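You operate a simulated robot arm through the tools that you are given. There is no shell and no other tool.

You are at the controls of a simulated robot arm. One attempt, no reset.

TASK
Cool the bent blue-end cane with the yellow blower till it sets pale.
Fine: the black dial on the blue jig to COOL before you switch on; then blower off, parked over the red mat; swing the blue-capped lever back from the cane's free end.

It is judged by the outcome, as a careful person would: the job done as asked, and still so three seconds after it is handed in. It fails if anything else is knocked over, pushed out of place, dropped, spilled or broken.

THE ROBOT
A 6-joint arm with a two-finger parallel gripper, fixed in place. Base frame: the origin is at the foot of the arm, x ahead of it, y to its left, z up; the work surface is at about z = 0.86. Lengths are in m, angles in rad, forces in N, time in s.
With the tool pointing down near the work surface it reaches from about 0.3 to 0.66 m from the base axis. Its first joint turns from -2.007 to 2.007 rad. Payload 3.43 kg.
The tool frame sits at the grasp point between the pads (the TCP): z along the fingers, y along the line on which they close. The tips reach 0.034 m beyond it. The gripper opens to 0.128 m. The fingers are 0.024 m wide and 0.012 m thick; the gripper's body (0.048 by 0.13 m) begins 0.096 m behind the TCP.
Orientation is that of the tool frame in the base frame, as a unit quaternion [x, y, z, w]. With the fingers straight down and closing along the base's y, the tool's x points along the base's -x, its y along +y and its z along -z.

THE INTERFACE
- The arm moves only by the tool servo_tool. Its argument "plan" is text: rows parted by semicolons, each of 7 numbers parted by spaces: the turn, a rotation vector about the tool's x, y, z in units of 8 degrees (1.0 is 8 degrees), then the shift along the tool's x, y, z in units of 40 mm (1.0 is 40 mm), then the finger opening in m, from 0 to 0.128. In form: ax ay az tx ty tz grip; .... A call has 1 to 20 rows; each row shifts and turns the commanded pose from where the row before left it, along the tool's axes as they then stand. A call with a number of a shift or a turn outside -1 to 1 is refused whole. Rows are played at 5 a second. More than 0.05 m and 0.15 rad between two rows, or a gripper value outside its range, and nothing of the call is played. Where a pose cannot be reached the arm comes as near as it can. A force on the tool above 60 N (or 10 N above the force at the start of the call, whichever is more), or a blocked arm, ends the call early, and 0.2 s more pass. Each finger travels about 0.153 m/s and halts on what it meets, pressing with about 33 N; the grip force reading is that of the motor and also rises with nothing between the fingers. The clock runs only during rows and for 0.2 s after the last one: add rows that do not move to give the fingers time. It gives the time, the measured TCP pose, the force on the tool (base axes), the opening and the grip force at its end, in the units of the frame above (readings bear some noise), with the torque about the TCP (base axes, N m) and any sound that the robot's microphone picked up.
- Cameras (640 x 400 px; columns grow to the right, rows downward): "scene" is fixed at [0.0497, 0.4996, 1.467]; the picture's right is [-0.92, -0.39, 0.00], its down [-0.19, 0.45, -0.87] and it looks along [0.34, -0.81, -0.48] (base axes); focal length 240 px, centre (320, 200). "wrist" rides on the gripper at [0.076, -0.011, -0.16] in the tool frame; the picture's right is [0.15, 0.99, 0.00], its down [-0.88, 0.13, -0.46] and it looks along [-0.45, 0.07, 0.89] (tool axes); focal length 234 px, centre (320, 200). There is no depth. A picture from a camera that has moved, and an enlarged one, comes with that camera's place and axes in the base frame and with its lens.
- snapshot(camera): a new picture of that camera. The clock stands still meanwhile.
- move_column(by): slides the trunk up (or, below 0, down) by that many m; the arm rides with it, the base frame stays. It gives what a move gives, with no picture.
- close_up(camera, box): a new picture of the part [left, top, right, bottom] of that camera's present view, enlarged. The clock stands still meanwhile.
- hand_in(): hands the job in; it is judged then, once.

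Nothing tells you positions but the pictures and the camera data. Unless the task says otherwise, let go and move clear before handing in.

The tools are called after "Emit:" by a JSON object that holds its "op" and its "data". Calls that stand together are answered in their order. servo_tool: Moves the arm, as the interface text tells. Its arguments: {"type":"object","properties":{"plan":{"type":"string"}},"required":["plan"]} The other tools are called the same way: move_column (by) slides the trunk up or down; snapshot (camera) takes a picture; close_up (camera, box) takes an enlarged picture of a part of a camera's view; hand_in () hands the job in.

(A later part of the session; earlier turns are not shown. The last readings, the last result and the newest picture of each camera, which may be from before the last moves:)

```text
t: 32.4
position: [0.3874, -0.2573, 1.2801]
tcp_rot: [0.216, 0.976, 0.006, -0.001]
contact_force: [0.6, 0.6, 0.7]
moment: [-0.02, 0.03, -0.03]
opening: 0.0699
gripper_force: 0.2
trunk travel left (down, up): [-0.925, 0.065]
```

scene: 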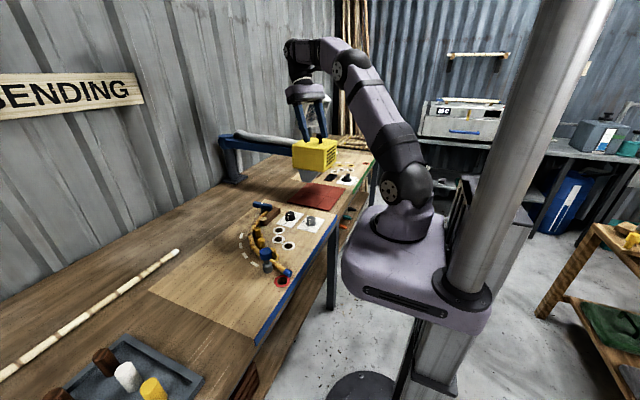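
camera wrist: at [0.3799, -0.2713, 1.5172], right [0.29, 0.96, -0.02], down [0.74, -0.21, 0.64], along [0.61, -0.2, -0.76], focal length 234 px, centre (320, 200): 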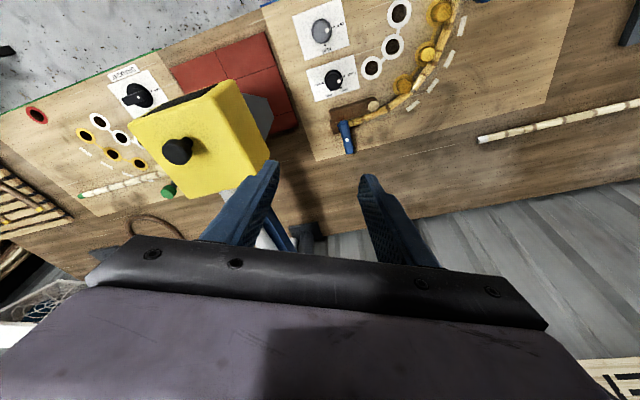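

The tool is vertical again at (0.387, -0.257, 1.28). I'll tilt outward here, in the middle of the workspace.

Emit:
{"op": "servo_tool", "data": {"plan": "0 -0.9 0 0 0 0 0.07; 0 -0.9 0 0 0 0 0.07; 0 -0.9 0 0 0 0 0.07; 0 -0.9 0 0 0 0 0.07; 0 -0.8 0 0 0 0 0.07; 0 0 0 0 0 0 0.07"}}

Emit:
{"op": "snapshot", "data": {"camera": "wrist"}}

```text
t: 33.8
position: [0.3875, -0.2585, 1.2794]
tcp_rot: [0.21, 0.93, -0.06, 0.295]
contact_force: [0.2, -0.1, -0.4]
moment: [-0.01, 0.01, 0.01]
opening: 0.0702
gripper_force: 0.0
trunk travel left (down, up): [-0.925, 0.065]
```

```text
taken
camera wrist: at [0.2435, -0.2047, 1.3663], right [0.31, 0.95, -0.07], down [0.47, -0.09, 0.88], along [0.83, -0.31, -0.47], focal length 234 px, centre (320, 200)
```

wrist: 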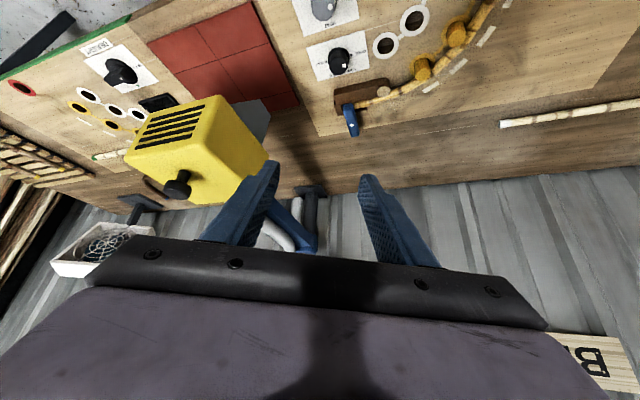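

The tilt worked this time. I'll move to a pre-grasp point about 10 cm back from the blower's knob, along the tool axis.

Emit:
{"op": "servo_tool", "data": {"plan": "0 0 0 -0.42 -0.787 0.326 0.07; 0 0 0 -0.42 -0.787 0.326 0.07; 0 0 0 -0.42 -0.787 0.326 0.07; 0 0 0 -0.42 -0.787 0.326 0.07; 0 0 0 -0.42 -0.787 0.326 0.07; 0 0 0 -0.42 -0.787 0.326 0.07; 0 0 0 -0.42 -0.787 0.326 0.07; 0 0 0 0 0 0 0.07"}}

Emit:
{"op": "snapshot", "data": {"camera": "wrist"}}

Emit:
{"op": "close_up", "data": {"camera": "scene", "box": [230, 60, 390, 180]}}

```text
t: 35.6
position: [0.4292, -0.5222, 1.2717]
tcp_rot: [0.209, 0.93, -0.059, 0.296]
contact_force: [0.1, 0.3, 0.8]
moment: [-0.02, -0.01, -0.01]
opening: 0.0699
gripper_force: 0.0
trunk travel left (down, up): [-0.925, 0.065]
```

```text
taken
camera wrist: at [0.2837, -0.4675, 1.3589], right [0.31, 0.95, -0.07], down [0.47, -0.09, 0.88], along [0.83, -0.31, -0.47], focal length 234 px, centre (320, 200)
```

wrist: 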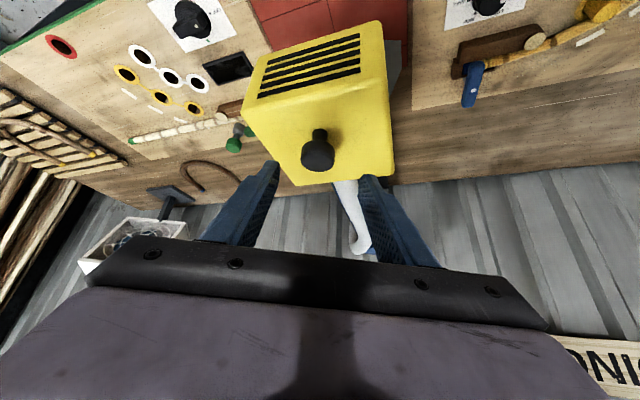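

```text
3.33 times, centred on (310, 120) of scene
camera zoom: at [0.0497, 0.4996, 1.467], right [-0.92, -0.39, 0.0], down [-0.19, 0.45, -0.87], along [0.34, -0.81, -0.48], focal length 799 px, centre (353, 467)
```

zoom: 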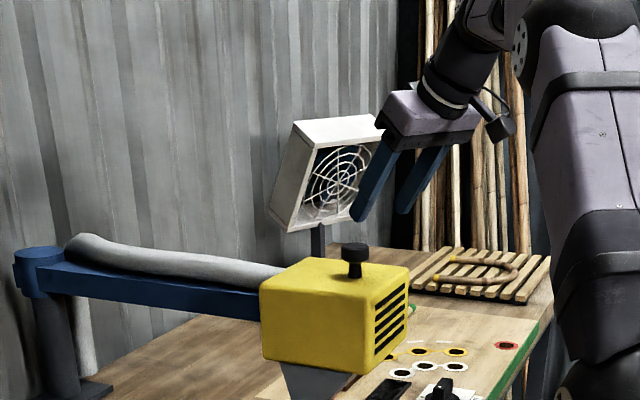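

The knob sits right on the tool axis between the fingers. I'll take a closer look before advancing.

Emit:
{"op": "close_up", "data": {"camera": "wrist", "box": [240, 60, 400, 200]}}

Emit:
{"op": "close_up", "data": {"camera": "scene", "box": [290, 120, 340, 160]}}

```text
2.86 times, centred on (320, 130) of wrist
camera zoom: at [0.2837, -0.4675, 1.3589], right [0.31, 0.95, -0.07], down [0.47, -0.09, 0.88], along [0.83, -0.31, -0.47], focal length 669 px, centre (320, 400)
```

zoom: 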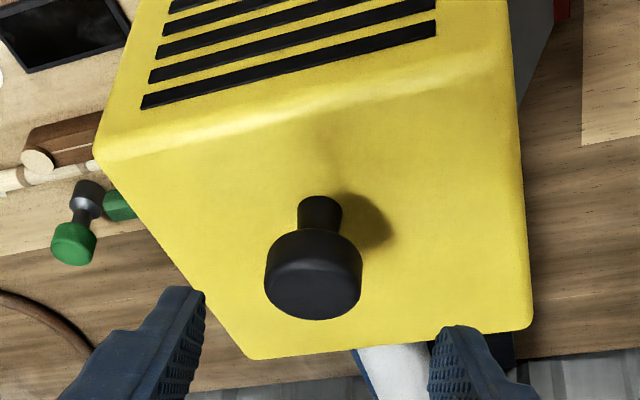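

```text
10.00 times, centred on (315, 140) of scene
camera zoom: at [0.0497, 0.4996, 1.467], right [-0.92, -0.39, 0.0], down [-0.19, 0.45, -0.87], along [0.34, -0.81, -0.48], focal length 2397 px, centre (370, 800)
```

zoom: 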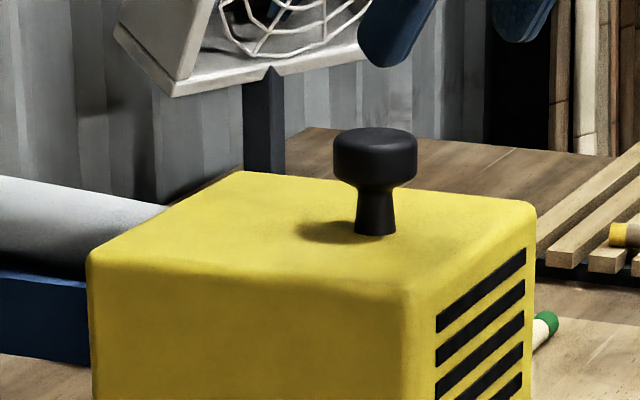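

The knob cap is about 39 mm wide with its top near z = 1.19, and the box top is near 1.142. I'll advance 9 cm so the pads sit around the cap with the tips clear of the box, then narrow to a loose cage.

Emit:
{"op": "servo_tool", "data": {"plan": "0 0 0 0 -0.04 0.75 0.07; 0 0 0 0 0 0.75 0.07; 0 0 0 0 0 0.75 0.07; 0 0 0 0 0 0 0.07; 0 0 0 0 0 0 0.046; 0 0 0 0 0 0 0.046"}}

Emit:
{"op": "snapshot", "data": {"camera": "wrist"}}

Emit:
{"op": "close_up", "data": {"camera": "scene", "box": [270, 100, 350, 160]}}

```text
t: 37.0
position: [0.4747, -0.5435, 1.1961]
tcp_rot: [0.209, 0.93, -0.059, 0.295]
contact_force: [-0.1, 0.4, -0.1]
moment: [0.02, 0.04, 0.0]
opening: 0.0461
gripper_force: 0.1
trunk travel left (down, up): [-0.925, 0.065]
```

```text
taken
camera wrist: at [0.3309, -0.4899, 1.2827], right [0.31, 0.95, -0.07], down [0.47, -0.09, 0.88], along [0.83, -0.31, -0.47], focal length 234 px, centre (320, 200)
```

wrist: 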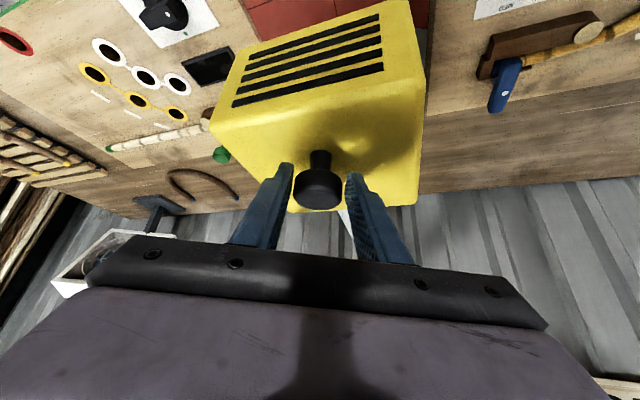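

```text
6.67 times, centred on (310, 130) of scene
camera zoom: at [0.0497, 0.4996, 1.467], right [-0.92, -0.39, 0.0], down [-0.19, 0.45, -0.87], along [0.34, -0.81, -0.48], focal length 1598 px, centre (387, 667)
```

zoom: 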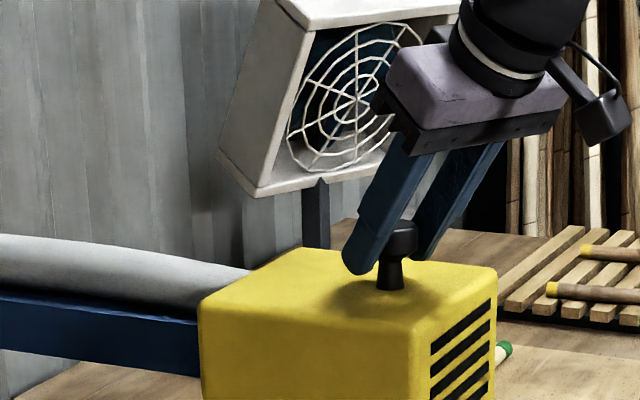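

The fingers cage the knob cap and there is no contact load. I'll pull gently toward +y for 4 cm to see whether and how the boom swings.

Emit:
{"op": "servo_tool", "data": {"plan": "0 0 0 0.164 0.457 -0.108 0.046; 0 0 0 0.164 0.457 -0.108 0.046; 0 0 0 0 0 0 0.046"}}

Emit:
{"op": "snapshot", "data": {"camera": "wrist"}}

Emit:
{"op": "close_up", "data": {"camera": "scene", "box": [210, 100, 370, 200]}}

```text
t: 37.8
position: [0.4767, -0.5043, 1.1956]
tcp_rot: [0.209, 0.93, -0.06, 0.296]
contact_force: [-0.1, -2.1, -0.3]
moment: [-0.02, -0.02, 0.02]
opening: 0.0469
gripper_force: 0.5
trunk travel left (down, up): [-0.925, 0.065]
```

```text
taken
camera wrist: at [0.3326, -0.4501, 1.2832], right [0.31, 0.95, -0.07], down [0.47, -0.09, 0.88], along [0.83, -0.31, -0.47], focal length 234 px, centre (320, 200)
```

wrist: 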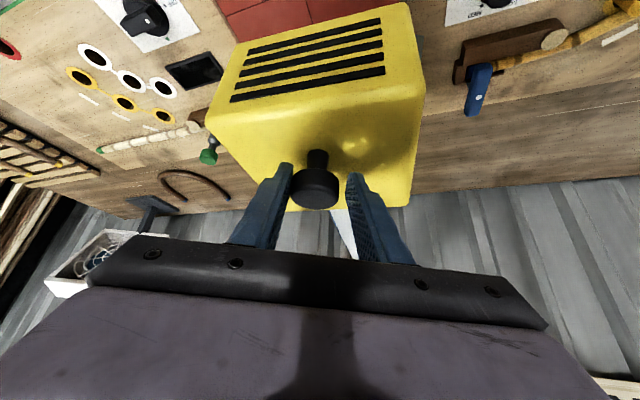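

```text
4.00 times, centred on (290, 150) of scene
camera zoom: at [0.0497, 0.4996, 1.467], right [-0.92, -0.39, 0.0], down [-0.19, 0.45, -0.87], along [0.34, -0.81, -0.48], focal length 959 px, centre (440, 400)
```

zoom: 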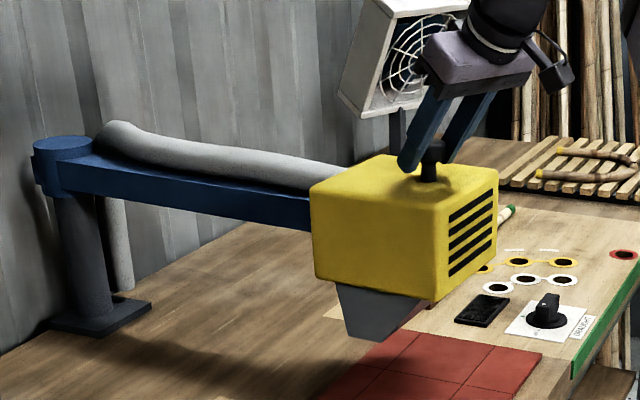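

The boom swings freely with about 2 N. I'll follow the arc about the pivot in half-steps and look again partway.

Emit:
{"op": "servo_tool", "data": {"plan": "0 0 0 0.137 0.47 -0.09 0.046; 0 0 0 0.137 0.47 -0.09 0.046; 0 0 0 0.11 0.48 -0.07 0.046; 0 0 0 0.11 0.48 -0.07 0.046; 0 0 0 0.083 0.488 -0.05 0.046; 0 0 0 0.083 0.488 -0.05 0.046; 0 0 0 0.055 0.494 -0.031 0.046; 0 0 0 0.055 0.494 -0.031 0.046; 0 0 0 0.027 0.497 -0.011 0.046; 0 0 0 0.027 0.497 -0.011 0.046; 0 0 0 0 0 0 0.046"}}

Emit:
{"op": "snapshot", "data": {"camera": "wrist"}}

Emit:
{"op": "snapshot", "data": {"camera": "scene"}}

```text
t: 40.2
position: [0.522, -0.31, 1.1953]
tcp_rot: [0.209, 0.931, -0.06, 0.295]
contact_force: [0.6, 0.0, -0.2]
moment: [0.01, 0.01, 0.01]
opening: 0.0463
gripper_force: 0.2
trunk travel left (down, up): [-0.925, 0.065]
```

```text
taken
camera wrist: at [0.3798, -0.2571, 1.2826], right [0.31, 0.95, -0.07], down [0.47, -0.09, 0.88], along [0.83, -0.31, -0.47], focal length 234 px, centre (320, 200)
```

wrist: 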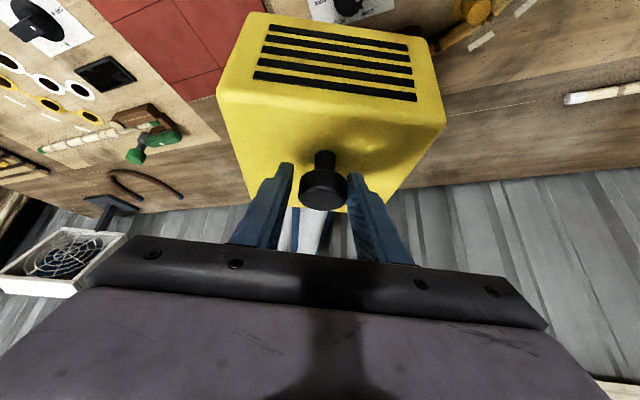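

```text
taken
```

scene: 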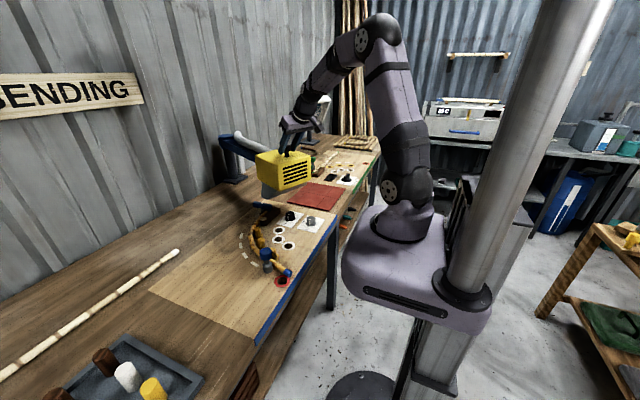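

The blower is tracking the arc smoothly. I'll check the nozzle position relative to the cane.

Emit:
{"op": "close_up", "data": {"camera": "scene", "box": [210, 120, 350, 300]}}

Emit:
{"op": "close_up", "data": {"camera": "wrist", "box": [200, 0, 560, 220]}}

```text
2.22 times, centred on (280, 210) of scene
camera zoom: at [0.0497, 0.4996, 1.467], right [-0.92, -0.39, 0.0], down [-0.19, 0.45, -0.87], along [0.34, -0.81, -0.48], focal length 533 px, centre (409, 178)
```

zoom: 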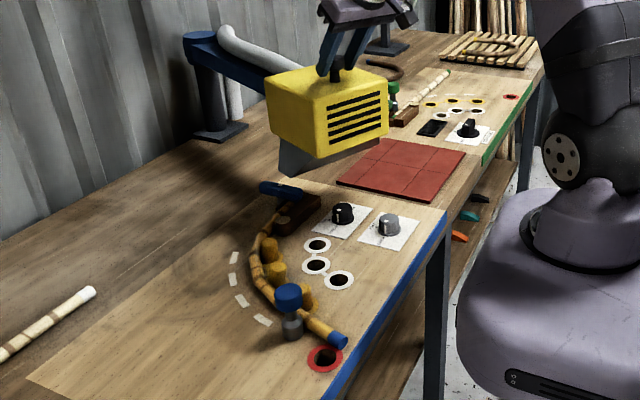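

```text
1.78 times, centred on (380, 110) of wrist
camera zoom: at [0.3798, -0.2571, 1.2826], right [0.31, 0.95, -0.07], down [0.47, -0.09, 0.88], along [0.83, -0.31, -0.47], focal length 416 px, centre (213, 360)
```

zoom: 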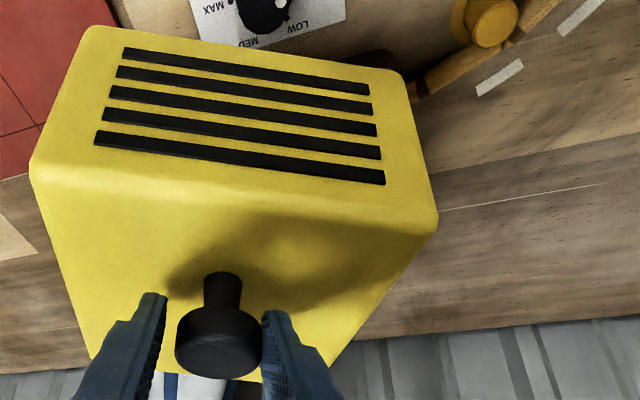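

Emit:
{"op": "close_up", "data": {"camera": "scene", "box": [240, 140, 310, 220]}}

Emit:
{"op": "close_up", "data": {"camera": "wrist", "box": [300, 0, 480, 120]}}

```text
5.00 times, centred on (275, 180) of scene
camera zoom: at [0.0497, 0.4996, 1.467], right [-0.92, -0.39, 0.0], down [-0.19, 0.45, -0.87], along [0.34, -0.81, -0.48], focal length 1199 px, centre (545, 300)
```

zoom: 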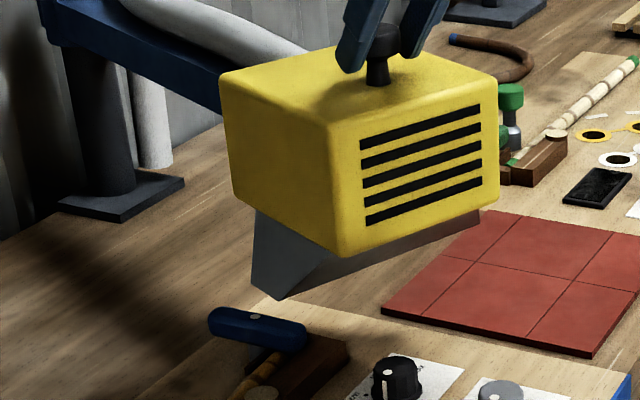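

```text
3.33 times, centred on (390, 60) of wrist
camera zoom: at [0.3798, -0.2571, 1.2826], right [0.31, 0.95, -0.07], down [0.47, -0.09, 0.88], along [0.83, -0.31, -0.47], focal length 781 px, centre (87, 667)
```

zoom: 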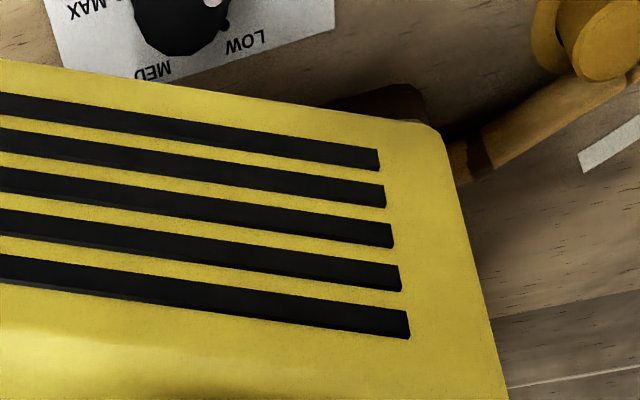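

The nozzle leans forward in the swing direction, and its tip is now near (0.61, -0.25), just over the clamp. I'll swing about 8° more so the outlet comes over the cane.

Emit:
{"op": "servo_tool", "data": {"plan": "0 0 0 -0.002 0.497 0.009 0.046; 0 0 0 -0.002 0.497 0.009 0.046; 0 0 0 -0.03 0.495 0.028 0.046; 0 0 0 -0.03 0.495 0.028 0.046; 0 0 0 0 0 0 0.046"}}

Emit:
{"op": "close_up", "data": {"camera": "scene", "box": [220, 130, 320, 290]}}

Emit:
{"op": "snapshot", "data": {"camera": "wrist"}}

```text
t: 41.4
position: [0.5599, -0.2412, 1.1976]
tcp_rot: [0.208, 0.93, -0.059, 0.296]
contact_force: [-0.3, 0.0, 0.9]
moment: [-0.02, -0.04, 0.01]
opening: 0.046
gripper_force: 0.0
trunk travel left (down, up): [-0.925, 0.065]
```

```text
2.50 times, centred on (270, 210) of scene
camera zoom: at [0.0497, 0.4996, 1.467], right [-0.92, -0.39, 0.0], down [-0.19, 0.45, -0.87], along [0.34, -0.81, -0.48], focal length 599 px, centre (445, 175)
```

zoom: 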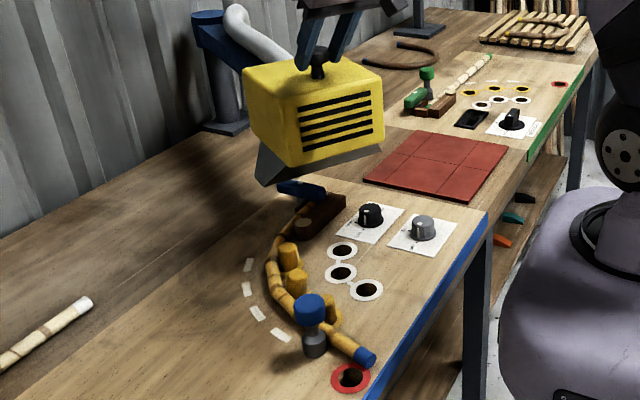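

```text
taken
camera wrist: at [0.4167, -0.1865, 1.2846], right [0.31, 0.95, -0.07], down [0.47, -0.09, 0.88], along [0.83, -0.31, -0.47], focal length 234 px, centre (320, 200)
```

wrist: 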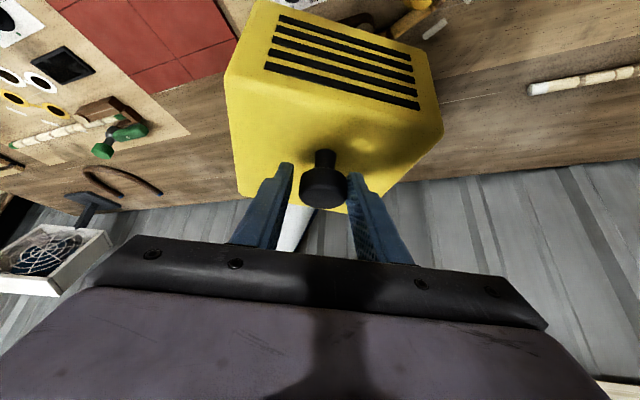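

Emit:
{"op": "close_up", "data": {"camera": "scene", "box": [240, 160, 310, 220]}}

```text
6.67 times, centred on (275, 190) of scene
camera zoom: at [0.0497, 0.4996, 1.467], right [-0.92, -0.39, 0.0], down [-0.19, 0.45, -0.87], along [0.34, -0.81, -0.48], focal length 1598 px, centre (620, 267)
```

zoom: 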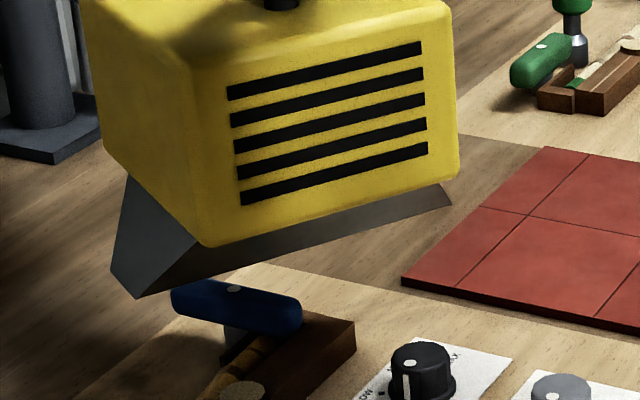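

Now I can see that the nozzle is a fishtail slit centred under the box at about 0.53 m radius from the pivot. The cane's bend lies at about 42–44° of swing, so I'll swing on to about 42°, watching for a stop.

Emit:
{"op": "servo_tool", "data": {"plan": "0 0 0 -0.059 0.492 0.049 0.046; 0 0 0 -0.059 0.492 0.049 0.046; 0 0 0 -0.087 0.485 0.068 0.046; 0 0 0 -0.087 0.485 0.068 0.046; 0 0 0 -0.114 0.476 0.087 0.046; 0 0 0 0 0 0 0.046"}}

Emit:
{"op": "snapshot", "data": {"camera": "wrist"}}

Emit:
{"op": "close_up", "data": {"camera": "scene", "box": [220, 130, 320, 290]}}

```text
t: 42.8
position: [0.6217, -0.1577, 1.1953]
tcp_rot: [0.209, 0.93, -0.06, 0.296]
contact_force: [0.0, 0.8, -0.2]
moment: [0.07, 0.0, 0.06]
opening: 0.0464
gripper_force: 0.5
trunk travel left (down, up): [-0.925, 0.065]
```

```text
taken
camera wrist: at [0.478, -0.1047, 1.2819], right [0.31, 0.95, -0.07], down [0.47, -0.09, 0.88], along [0.83, -0.31, -0.47], focal length 234 px, centre (320, 200)
```

wrist: 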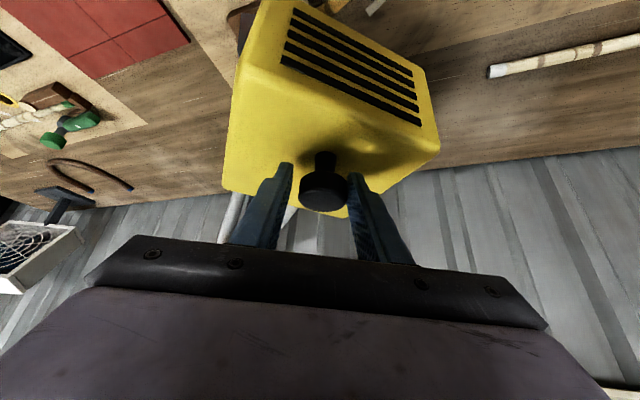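

```text
2.50 times, centred on (270, 210) of scene
camera zoom: at [0.0497, 0.4996, 1.467], right [-0.92, -0.39, 0.0], down [-0.19, 0.45, -0.87], along [0.34, -0.81, -0.48], focal length 599 px, centre (445, 175)
```

zoom: 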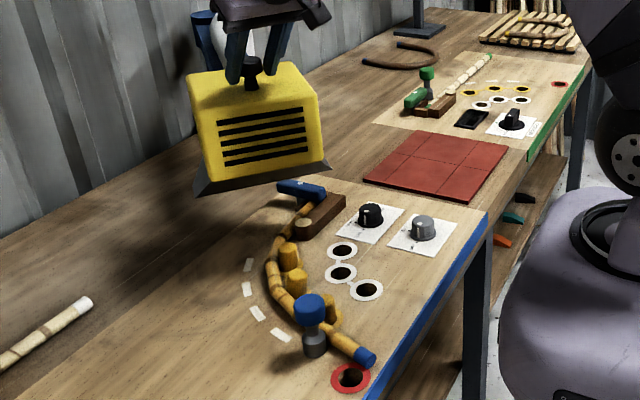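

The blower is at about 42°, with the slit from (0.58, -0.26) to (0.74, -0.10) crossing above the cane just past the clamp. I'll release the knob, back off along the tool axis and look at it from a free viewpoint.

Emit:
{"op": "servo_tool", "data": {"plan": "0 0 0 0 0 0 0.07; 0 0 0 0 0 0 0.08; 0 0 0 0 0 -0.5 0.08; 0 0 0 0 0 -0.8 0.08; 0 0 0 0 0 -0.8 0.08; 0 0 0 0 0 -0.8 0.08; 0 0 0 0 0 0 0.08"}}

Emit:
{"op": "snapshot", "data": {"camera": "wrist"}}

Emit:
{"op": "snapshot", "data": {"camera": "scene"}}

```text
t: 44.4
position: [0.5619, -0.1312, 1.2891]
tcp_rot: [0.21, 0.93, -0.06, 0.295]
contact_force: [-0.2, -0.1, -0.3]
moment: [0.05, 0.01, -0.01]
opening: 0.0801
gripper_force: 0.1
trunk travel left (down, up): [-0.925, 0.065]
```

```text
taken
camera wrist: at [0.4187, -0.0769, 1.3769], right [0.31, 0.95, -0.07], down [0.47, -0.09, 0.88], along [0.83, -0.31, -0.47], focal length 234 px, centre (320, 200)
```

wrist: 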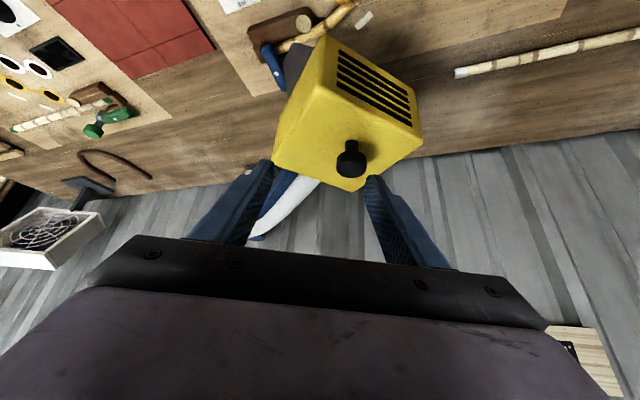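

```text
taken
```

scene: 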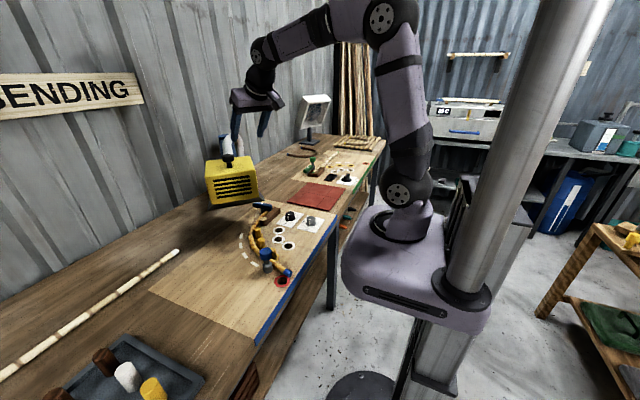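

The knob now seems to be near 47°, so the boom moved a little after release. I'll wait a moment to see whether it's still drifting.

Emit:
{"op": "servo_tool", "data": {"plan": "0 0 0 0 0 0 0.08; 0 0 0 0 0 0 0.08; 0 0 0 0 0 0 0.08; 0 0 0 0 0 0 0.08; 0 0 0 0 0 0 0.08"}}

Emit:
{"op": "snapshot", "data": {"camera": "wrist"}}

Emit:
{"op": "close_up", "data": {"camera": "scene", "box": [190, 110, 310, 290]}}

```text
t: 45.6
position: [0.5617, -0.1305, 1.2895]
tcp_rot: [0.208, 0.931, -0.058, 0.295]
contact_force: [0.6, -0.2, -0.5]
moment: [-0.03, -0.02, -0.01]
opening: 0.0799
gripper_force: 0.1
trunk travel left (down, up): [-0.925, 0.065]
```

```text
taken
camera wrist: at [0.418, -0.0768, 1.3772], right [0.31, 0.95, -0.07], down [0.47, -0.09, 0.88], along [0.83, -0.31, -0.47], focal length 234 px, centre (320, 200)
```

wrist: 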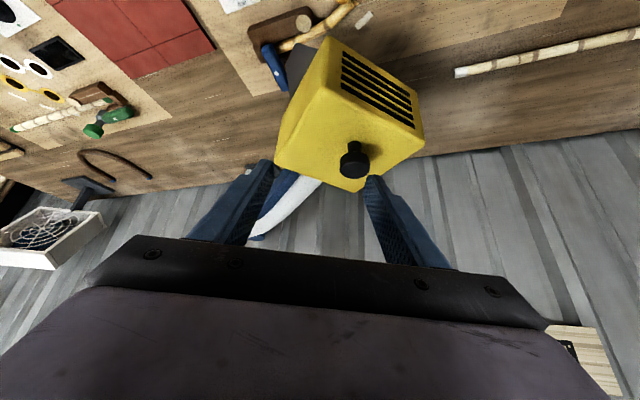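

```text
2.22 times, centred on (250, 200) of scene
camera zoom: at [0.0497, 0.4996, 1.467], right [-0.92, -0.39, 0.0], down [-0.19, 0.45, -0.87], along [0.34, -0.81, -0.48], focal length 533 px, centre (476, 200)
```

zoom: 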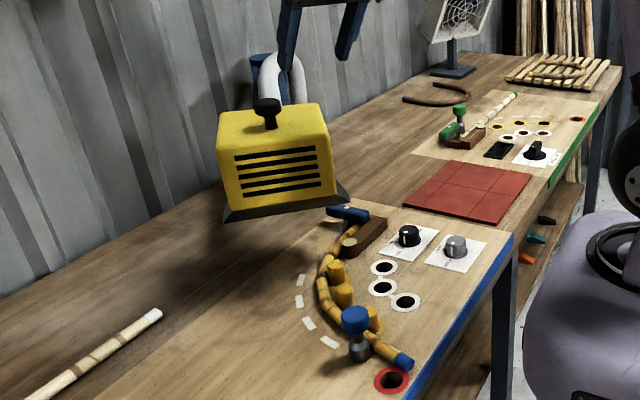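

The boom is still coasting very slowly, so it is lightly damped. I'll let it settle, then grip the knob, bring it back and let it rest before releasing.

Emit:
{"op": "servo_tool", "data": {"plan": "0 0 0 0 0 0 0.08; 0 0 0 0 0 0 0.08; 0 0 0 0 0 0 0.08; 0 0 0 0 0 0 0.08; 0 0 0 0 0 0 0.08; 0 0 0 0 0 0 0.08; 0 0 0 0 0 0 0.08; 0 0 0 0 0 0 0.08; 0 0 0 0 0 0 0.08; 0 0 0 0 0 0 0.08"}}

Emit:
{"op": "close_up", "data": {"camera": "wrist", "box": [240, 60, 440, 210]}}

Emit:
{"op": "close_up", "data": {"camera": "scene", "box": [190, 110, 310, 290]}}

```text
t: 47.8
position: [0.5623, -0.1313, 1.2901]
tcp_rot: [0.209, 0.93, -0.06, 0.295]
contact_force: [-0.7, -0.4, -0.4]
moment: [-0.02, -0.01, 0.0]
opening: 0.08
gripper_force: 0.1
trunk travel left (down, up): [-0.925, 0.065]
```

```text
2.67 times, centred on (340, 135) of wrist
camera zoom: at [0.418, -0.0768, 1.3772], right [0.31, 0.95, -0.07], down [0.47, -0.09, 0.88], along [0.83, -0.31, -0.47], focal length 624 px, centre (267, 373)
```

zoom: 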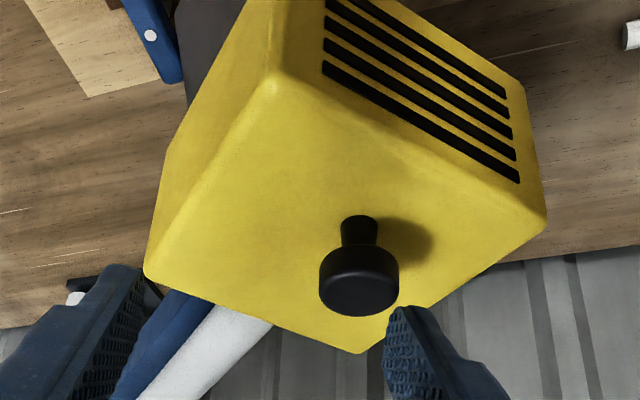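

```text
2.22 times, centred on (250, 200) of scene
camera zoom: at [0.0497, 0.4996, 1.467], right [-0.92, -0.39, 0.0], down [-0.19, 0.45, -0.87], along [0.34, -0.81, -0.48], focal length 533 px, centre (476, 200)
```

zoom: 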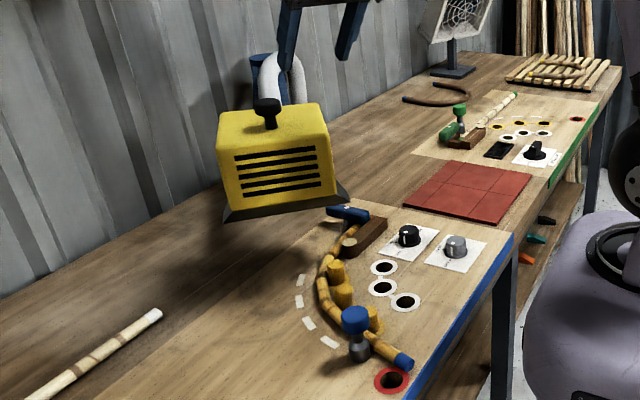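

The boom has stopped at about 48°. I'll approach the knob again and this time actually grip it, ease it back to about 41°, hold it still and then release.

Emit:
{"op": "servo_tool", "data": {"plan": "0 0 0 -0.27 0.655 0.53 0.08; 0 0 0 -0.27 0.655 0.53 0.08; 0 0 0 0 0 0 0.08"}}

Emit:
{"op": "snapshot", "data": {"camera": "wrist"}}

```text
t: 48.6
position: [0.622, -0.1043, 1.2708]
tcp_rot: [0.209, 0.93, -0.059, 0.295]
contact_force: [0.0, 0.2, 0.2]
moment: [0.02, 0.01, 0.01]
opening: 0.0802
gripper_force: 0.0
trunk travel left (down, up): [-0.925, 0.065]
```

```text
taken
camera wrist: at [0.4788, -0.0508, 1.3574], right [0.31, 0.95, -0.07], down [0.47, -0.09, 0.88], along [0.83, -0.31, -0.47], focal length 234 px, centre (320, 200)
```

wrist: 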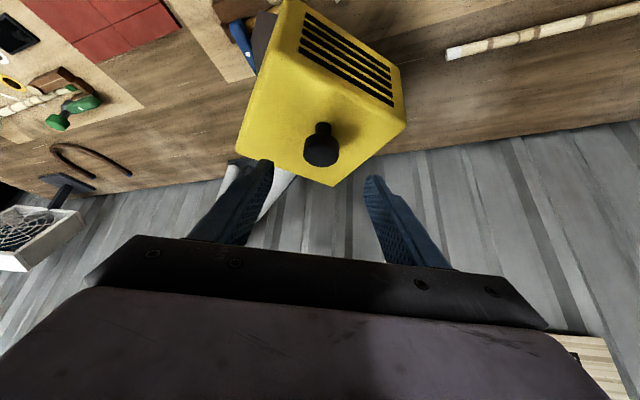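

The knob is centred as before. I'll advance and grip it.

Emit:
{"op": "servo_tool", "data": {"plan": "0 0 0 0 0 0.75 0.08; 0 0 0 0 0 0.75 0.08; 0 0 0 0 0 0.75 0.08; 0 0 0 0 0 0 0.05; 0 0 0 0 0 0 0.03; 0 0 0 0 0 0 0.03; 0 0 0 0 0 0 0.03"}}

Emit:
{"op": "snapshot", "data": {"camera": "wrist"}}

```text
t: 50.2
position: [0.6681, -0.1261, 1.1978]
tcp_rot: [0.209, 0.93, -0.059, 0.296]
contact_force: [0.4, -0.2, -1.2]
moment: [-0.3, -0.55, 0.19]
opening: 0.0392
gripper_force: 45.4
trunk travel left (down, up): [-0.925, 0.065]
```

```text
taken
camera wrist: at [0.5243, -0.072, 1.2836], right [0.31, 0.95, -0.07], down [0.47, -0.09, 0.88], along [0.83, -0.31, -0.47], focal length 234 px, centre (320, 200)
```

wrist: 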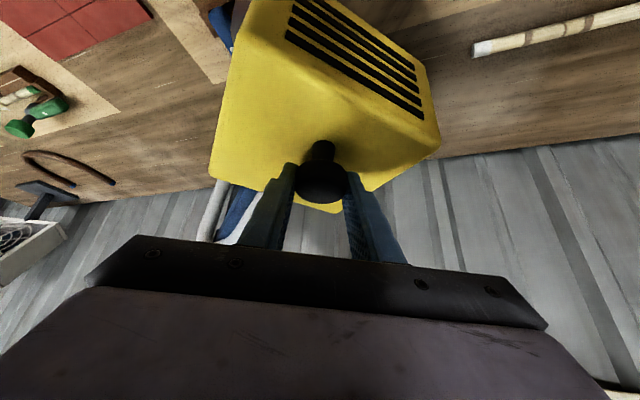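

I have the knob gripped with low load. I'll ease it back along the arc to about 41°.

Emit:
{"op": "servo_tool", "data": {"plan": "0 0 0 0.055 -0.212 -0.042 0.03; 0 0 0 0.055 -0.212 -0.042 0.03; 0 0 0 0.055 -0.212 -0.042 0.03; 0 0 0 0.055 -0.212 -0.042 0.03; 0 0 0 0.055 -0.212 -0.042 0.03; 0 0 0 0.055 -0.212 -0.042 0.03; 0 0 0 0.055 -0.212 -0.042 0.03; 0 0 0 0.055 -0.212 -0.042 0.03; 0 0 0 0 0 0 0.03; 0 0 0 0 0 0 0.03"}}

Emit:
{"op": "close_up", "data": {"camera": "scene", "box": [210, 130, 310, 290]}}

```text
t: 52.4
position: [0.6178, -0.1788, 1.1961]
tcp_rot: [0.21, 0.93, -0.06, 0.296]
contact_force: [1.4, 0.1, 6.9]
moment: [-0.15, 0.07, -0.07]
opening: 0.0394
gripper_force: 45.4
trunk travel left (down, up): [-0.925, 0.065]
```

```text
2.50 times, centred on (260, 210) of scene
camera zoom: at [0.0497, 0.4996, 1.467], right [-0.92, -0.39, 0.0], down [-0.19, 0.45, -0.87], along [0.34, -0.81, -0.48], focal length 599 px, centre (470, 175)
```

zoom: 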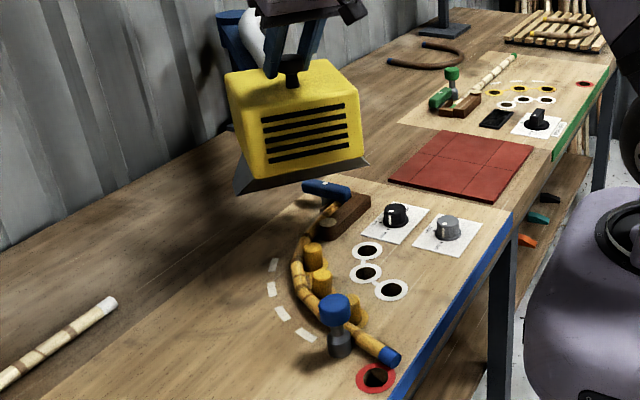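

The nozzle is back over the clamped end of the cane. While I have a grip, I'll test gently whether the boom also extends outward, with an 8 mm pull.

Emit:
{"op": "servo_tool", "data": {"plan": "0 0 0 0.08 0.028 -0.055 0.03; 0 0 0 0.08 0.028 -0.055 0.03; 0 0 0 0 0 0 0.03"}}

Emit:
{"op": "snapshot", "data": {"camera": "wrist"}}

```text
t: 53.2
position: [0.6194, -0.178, 1.1981]
tcp_rot: [0.208, 0.929, -0.059, 0.299]
contact_force: [22.9, -19.7, 6.4]
moment: [-0.45, 0.1, -0.24]
opening: 0.0395
gripper_force: 44.4
trunk travel left (down, up): [-0.925, 0.065]
```

```text
taken
camera wrist: at [0.4745, -0.1246, 1.2822], right [0.31, 0.95, -0.07], down [0.46, -0.08, 0.88], along [0.83, -0.31, -0.46], focal length 234 px, centre (320, 200)
```

wrist: 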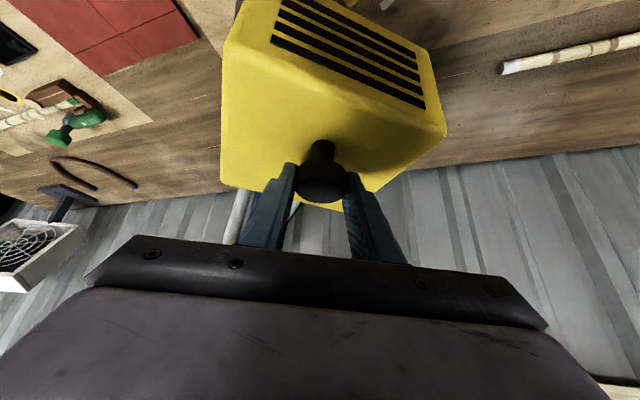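

The pull met 30 N with no movement, so the boom only rotates. I'll undo it, settle, release and back away.

Emit:
{"op": "servo_tool", "data": {"plan": "0 0 0 -0.08 -0.028 0.055 0.03; 0 0 0 -0.08 -0.028 0.055 0.03; 0 0 0 0 0 0 0.03; 0 0 0 0 0 0 0.03; 0 0 0 0 0 0 0.05; 0 0 0 0 0 0 0.08; 0 0 0 0 0 0 0.08; 0 0 0 0 0 -0.6 0.08; 0 0 0 0 0 -0.8 0.08; 0 0 0 0 0 -0.8 0.08; 0 0 0 0 0 -0.8 0.08; 0 0 0 0 0 0 0.08"}}

Emit:
{"op": "snapshot", "data": {"camera": "wrist"}}

Emit:
{"op": "close_up", "data": {"camera": "scene", "box": [210, 130, 310, 290]}}

```text
t: 55.8
position: [0.5561, -0.1492, 1.2928]
tcp_rot: [0.209, 0.93, -0.06, 0.295]
contact_force: [0.6, -0.1, 0.5]
moment: [-0.01, 0.04, 0.04]
opening: 0.08
gripper_force: 0.0
trunk travel left (down, up): [-0.925, 0.065]
```

```text
taken
camera wrist: at [0.413, -0.0941, 1.3815], right [0.31, 0.95, -0.07], down [0.47, -0.09, 0.88], along [0.83, -0.31, -0.47], focal length 234 px, centre (320, 200)
```

wrist: 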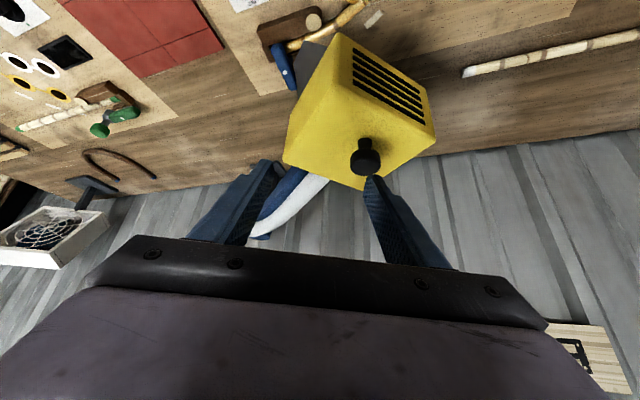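

```text
2.50 times, centred on (260, 210) of scene
camera zoom: at [0.0497, 0.4996, 1.467], right [-0.92, -0.39, 0.0], down [-0.19, 0.45, -0.87], along [0.34, -0.81, -0.48], focal length 599 px, centre (470, 175)
```

zoom: 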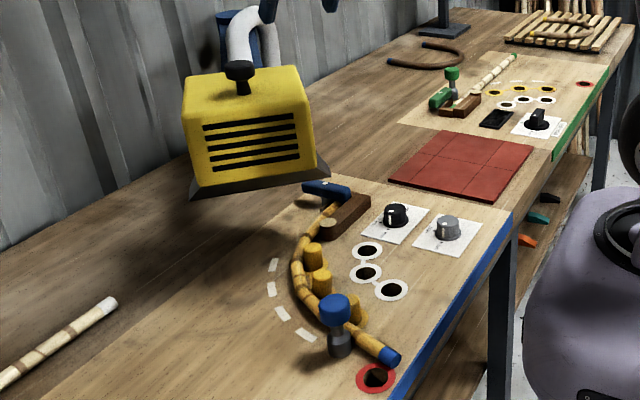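

It swung forward again to about 47° after release, so a spring or detent may be drawing it to a working position. I'll wait and see where it settles.

Emit:
{"op": "servo_tool", "data": {"plan": "0 0 0 0 0 0 0.08; 0 0 0 0 0 0 0.08; 0 0 0 0 0 0 0.08; 0 0 0 0 0 0 0.08; 0 0 0 0 0 0 0.08; 0 0 0 0 0 0 0.08; 0 0 0 0 0 0 0.08; 0 0 0 0 0 0 0.08; 0 0 0 0 0 0 0.08; 0 0 0 0 0 0 0.08; 0 0 0 0 0 0 0.08; 0 0 0 0 0 0 0.08; 0 0 0 0 0 0 0.08; 0 0 0 0 0 0 0.08; 0 0 0 0 0 0 0.08"}}

Emit:
{"op": "snapshot", "data": {"camera": "wrist"}}

Emit:
{"op": "close_up", "data": {"camera": "scene", "box": [190, 110, 310, 290]}}

```text
t: 59.0
position: [0.5567, -0.1493, 1.2947]
tcp_rot: [0.21, 0.93, -0.061, 0.296]
contact_force: [0.2, -0.5, 0.1]
moment: [0.03, 0.01, 0.0]
opening: 0.08
gripper_force: 0.0
trunk travel left (down, up): [-0.925, 0.065]
```

```text
taken
camera wrist: at [0.4125, -0.0941, 1.3817], right [0.31, 0.95, -0.07], down [0.47, -0.09, 0.88], along [0.83, -0.31, -0.47], focal length 234 px, centre (320, 200)
```

wrist: 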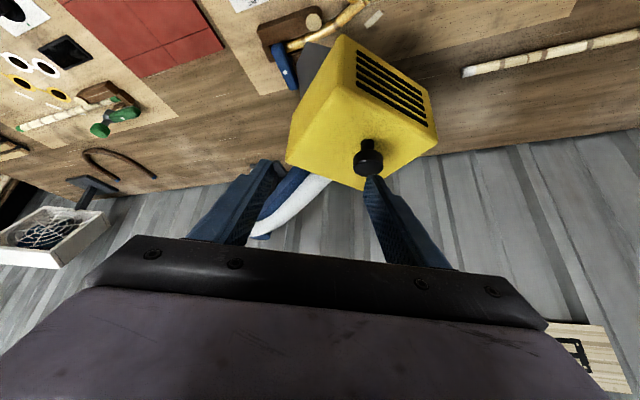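

```text
2.22 times, centred on (250, 200) of scene
camera zoom: at [0.0497, 0.4996, 1.467], right [-0.92, -0.39, 0.0], down [-0.19, 0.45, -0.87], along [0.34, -0.81, -0.48], focal length 533 px, centre (476, 200)
```

zoom: 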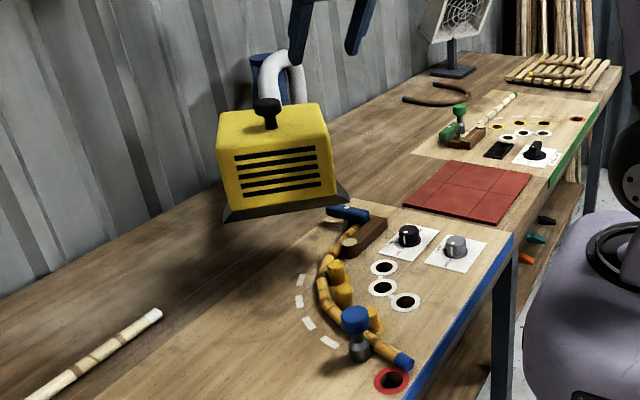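

The boom settled at exactly the same place as before, so there is a stable working position near 48°. I'll back away and lower the camera to see from the front what the nozzle is actually over.

Emit:
{"op": "servo_tool", "data": {"plan": "0 0 0 0.77 0 -0.54 0.08; 0 0 0 0.77 0 -0.54 0.08; 0 0 0 0.77 0 -0.54 0.08; 0 0 0 0.77 0 -0.54 0.08; 0 0 0 0.545 -0.01 0.777 0.08; 0 0 0 0.545 -0.01 0.777 0.08; 0 0 0 0.545 -0.01 0.777 0.08; 0 0 0 0.545 -0.01 0.777 0.08; 0 0 0 0 0 0 0.08"}}

Emit:
{"op": "snapshot", "data": {"camera": "wrist"}}

```text
t: 61.0
position: [0.4323, -0.0876, 1.1422]
tcp_rot: [0.209, 0.931, -0.059, 0.295]
contact_force: [-0.7, 0.3, 0.3]
moment: [-0.02, -0.02, 0.0]
opening: 0.0801
gripper_force: 0.1
out of reach, approached as far as the arm can: row 4
trunk travel left (down, up): [-0.925, 0.065]
```

```text
taken
camera wrist: at [0.2888, -0.0343, 1.2286], right [0.31, 0.95, -0.07], down [0.47, -0.09, 0.88], along [0.83, -0.31, -0.47], focal length 234 px, centre (320, 200)
```

wrist: 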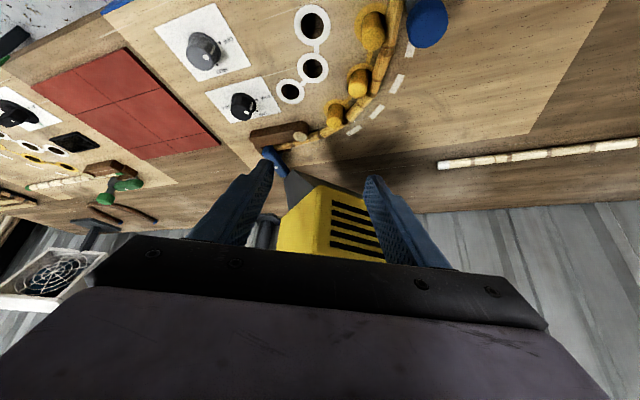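

Emit:
{"op": "close_up", "data": {"camera": "wrist", "box": [240, 80, 420, 260]}}

```text
2.22 times, centred on (330, 170) of wrist
camera zoom: at [0.2888, -0.0343, 1.2286], right [0.31, 0.95, -0.07], down [0.47, -0.09, 0.88], along [0.83, -0.31, -0.47], focal length 520 px, centre (298, 267)
```

zoom: 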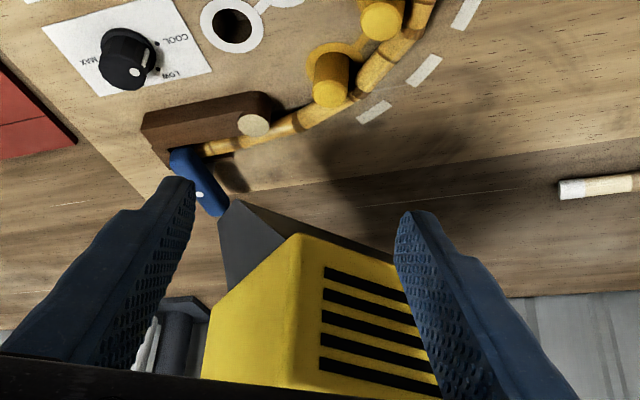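

From here the slit clearly sits just outside the clamped end of the cane, next to the T-handle. I'll test this settled position first: straighten up, go to the gray OFF/HEAT dial and prepare to turn it.

Emit:
{"op": "servo_tool", "data": {"plan": "0 0.9 0 0 0 0 0.08; 0 0.9 0 0 0 0 0.08; 0 0.9 0 0 0 0 0.08; 0 0.9 0 0 0 0 0.08; 0 0.82 0 0 0 0 0.08; 0 0 -0.78 0 0 0 0.08; 0 0 -0.78 0 0 0 0.08; 0 0 -0.78 0 0 0 0.08; 0 0 -0.78 0 0 0 0.08; 0 0 0 0 0 0 0.064"}}

```text
t: 63.2
position: [0.4349, -0.0877, 1.14]
tcp_rot: [-0.001, 1.0, 0.007, 0.0]
contact_force: [0.5, -0.7, 0.0]
moment: [0.0, 0.0, 0.01]
opening: 0.0639
gripper_force: 0.0
trunk travel left (down, up): [-0.925, 0.065]
```

Emit:
{"op": "servo_tool", "data": {"plan": "0.1 0 0 0.059 -0.88 0.375 0.064; 0 0 0 0.059 -0.88 0.375 0.064; 0 0 0 0.059 -0.88 0.375 0.064; 0 0 0 0.059 -0.88 0.375 0.064; 0 0 0 0.059 -0.88 0.375 0.064; 0 0 0 0.059 -0.88 0.375 0.064; 0 0 0 0 0 0 0.064"}}

Emit:
{"op": "snapshot", "data": {"camera": "wrist"}}

Emit:
{"op": "close_up", "data": {"camera": "wrist", "box": [240, 70, 400, 190]}}

Emit:
{"op": "snapshot", "data": {"camera": "scene"}}

```text
t: 64.8
position: [0.4213, -0.2951, 1.0518]
tcp_rot: [0.001, 1.0, 0.0, -0.001]
contact_force: [0.7, -0.2, 0.3]
moment: [-0.02, -0.03, -0.01]
opening: 0.0638
gripper_force: 0.2
trunk travel left (down, up): [-0.925, 0.065]
```

```text
taken
camera wrist: at [0.3469, -0.3075, 1.2122], right [-0.14, 0.99, 0.0], down [0.88, 0.13, 0.46], along [0.45, 0.06, -0.89], focal length 234 px, centre (320, 200)
```

wrist: 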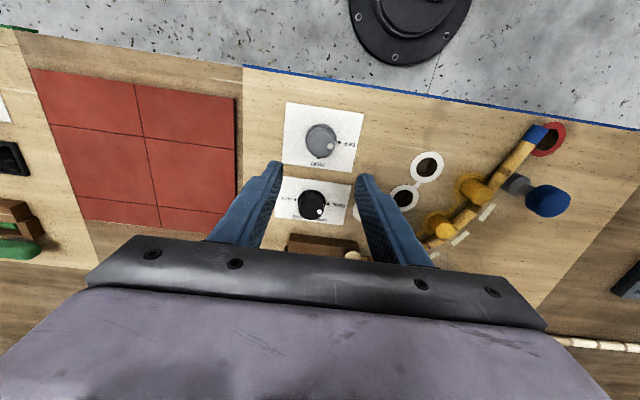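

```text
3.33 times, centred on (320, 130) of wrist
camera zoom: at [0.3469, -0.3075, 1.2122], right [-0.14, 0.99, 0.0], down [0.88, 0.13, 0.46], along [0.45, 0.06, -0.89], focal length 781 px, centre (320, 433)
```

zoom: 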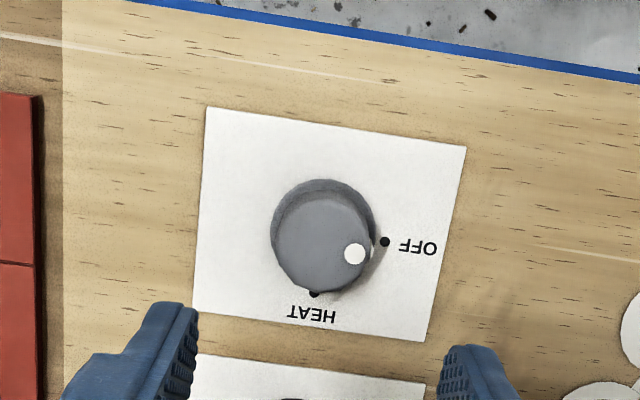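

```text
taken
```

scene: 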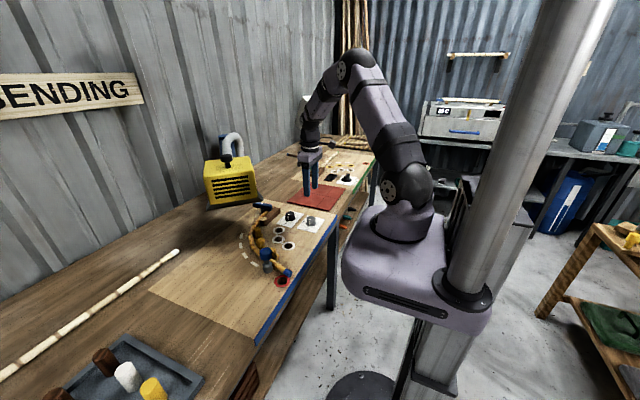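

The gray dial is about 2 mm off the tool axis. I'll correct for that, descend around it and grip.

Emit:
{"op": "servo_tool", "data": {"plan": "0 0 0 -0.055 0.02 0.9 0.064; 0 0 0 0 0 0.9 0.064; 0 0 0 0 0 0.9 0.064; 0 0 0 0 0 0.55 0.064; 0 0 0 0 0 0.43 0.064; 0 0 0 0 0 0 0.064; 0 0 0 0 0 0 0.036; 0 0 0 0 0 0 0.03; 0 0 0 0 0 0 0.03"}}

Emit:
{"op": "close_up", "data": {"camera": "wrist", "box": [240, 80, 400, 200]}}

```text
t: 66.8
position: [0.4243, -0.2962, 0.9009]
tcp_rot: [0.001, 1.0, 0.0, 0.0]
contact_force: [1.9, 9.4, -2.0]
moment: [0.67, -0.55, -0.03]
opening: 0.0399
gripper_force: 45.2
trunk travel left (down, up): [-0.925, 0.065]
```

```text
3.33 times, centred on (320, 140) of wrist
camera zoom: at [0.3496, -0.3063, 1.061], right [-0.14, 0.99, 0.0], down [0.88, 0.13, 0.46], along [0.45, 0.07, -0.89], focal length 781 px, centre (320, 400)
```

zoom: 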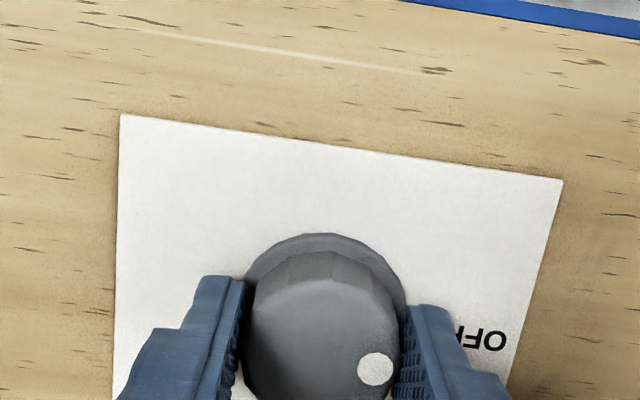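

I have the gray dial gripped. I'll turn it clockwise toward HEAT, the ON position, with the black dial at COOL.

Emit:
{"op": "servo_tool", "data": {"plan": "0 0 0.75 0 0 0 0.03; 0 0 0.75 0 0 0 0.03; 0 0 0.75 0 0 0 0.03; 0 0 0.75 0 0 0 0.03; 0 0 0.75 0 0 0 0.03; 0 0 0.75 0 0 0 0.03; 0 0 0.75 0 0 0 0.03; 0 0 0.75 0 0 0 0.03; 0 0 0 0 0 0 0.03"}}

Emit:
{"op": "close_up", "data": {"camera": "wrist", "box": [240, 80, 400, 200]}}

```text
t: 68.8
position: [0.4253, -0.2953, 0.9009]
tcp_rot: [0.409, 0.912, -0.001, -0.002]
contact_force: [9.7, 17.5, -12.1]
moment: [1.28, -0.5, 0.0]
opening: 0.0395
gripper_force: 45.0
trunk travel left (down, up): [-0.925, 0.065]
heard: click
```

```text
3.33 times, centred on (320, 140) of wrist
camera zoom: at [0.3667, -0.2466, 1.0612], right [0.64, 0.77, 0.0], down [0.68, -0.57, 0.45], along [0.35, -0.29, -0.89], focal length 781 px, centre (320, 400)
```

zoom: 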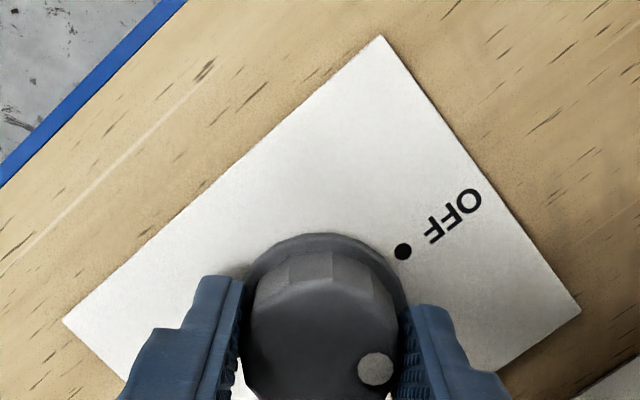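

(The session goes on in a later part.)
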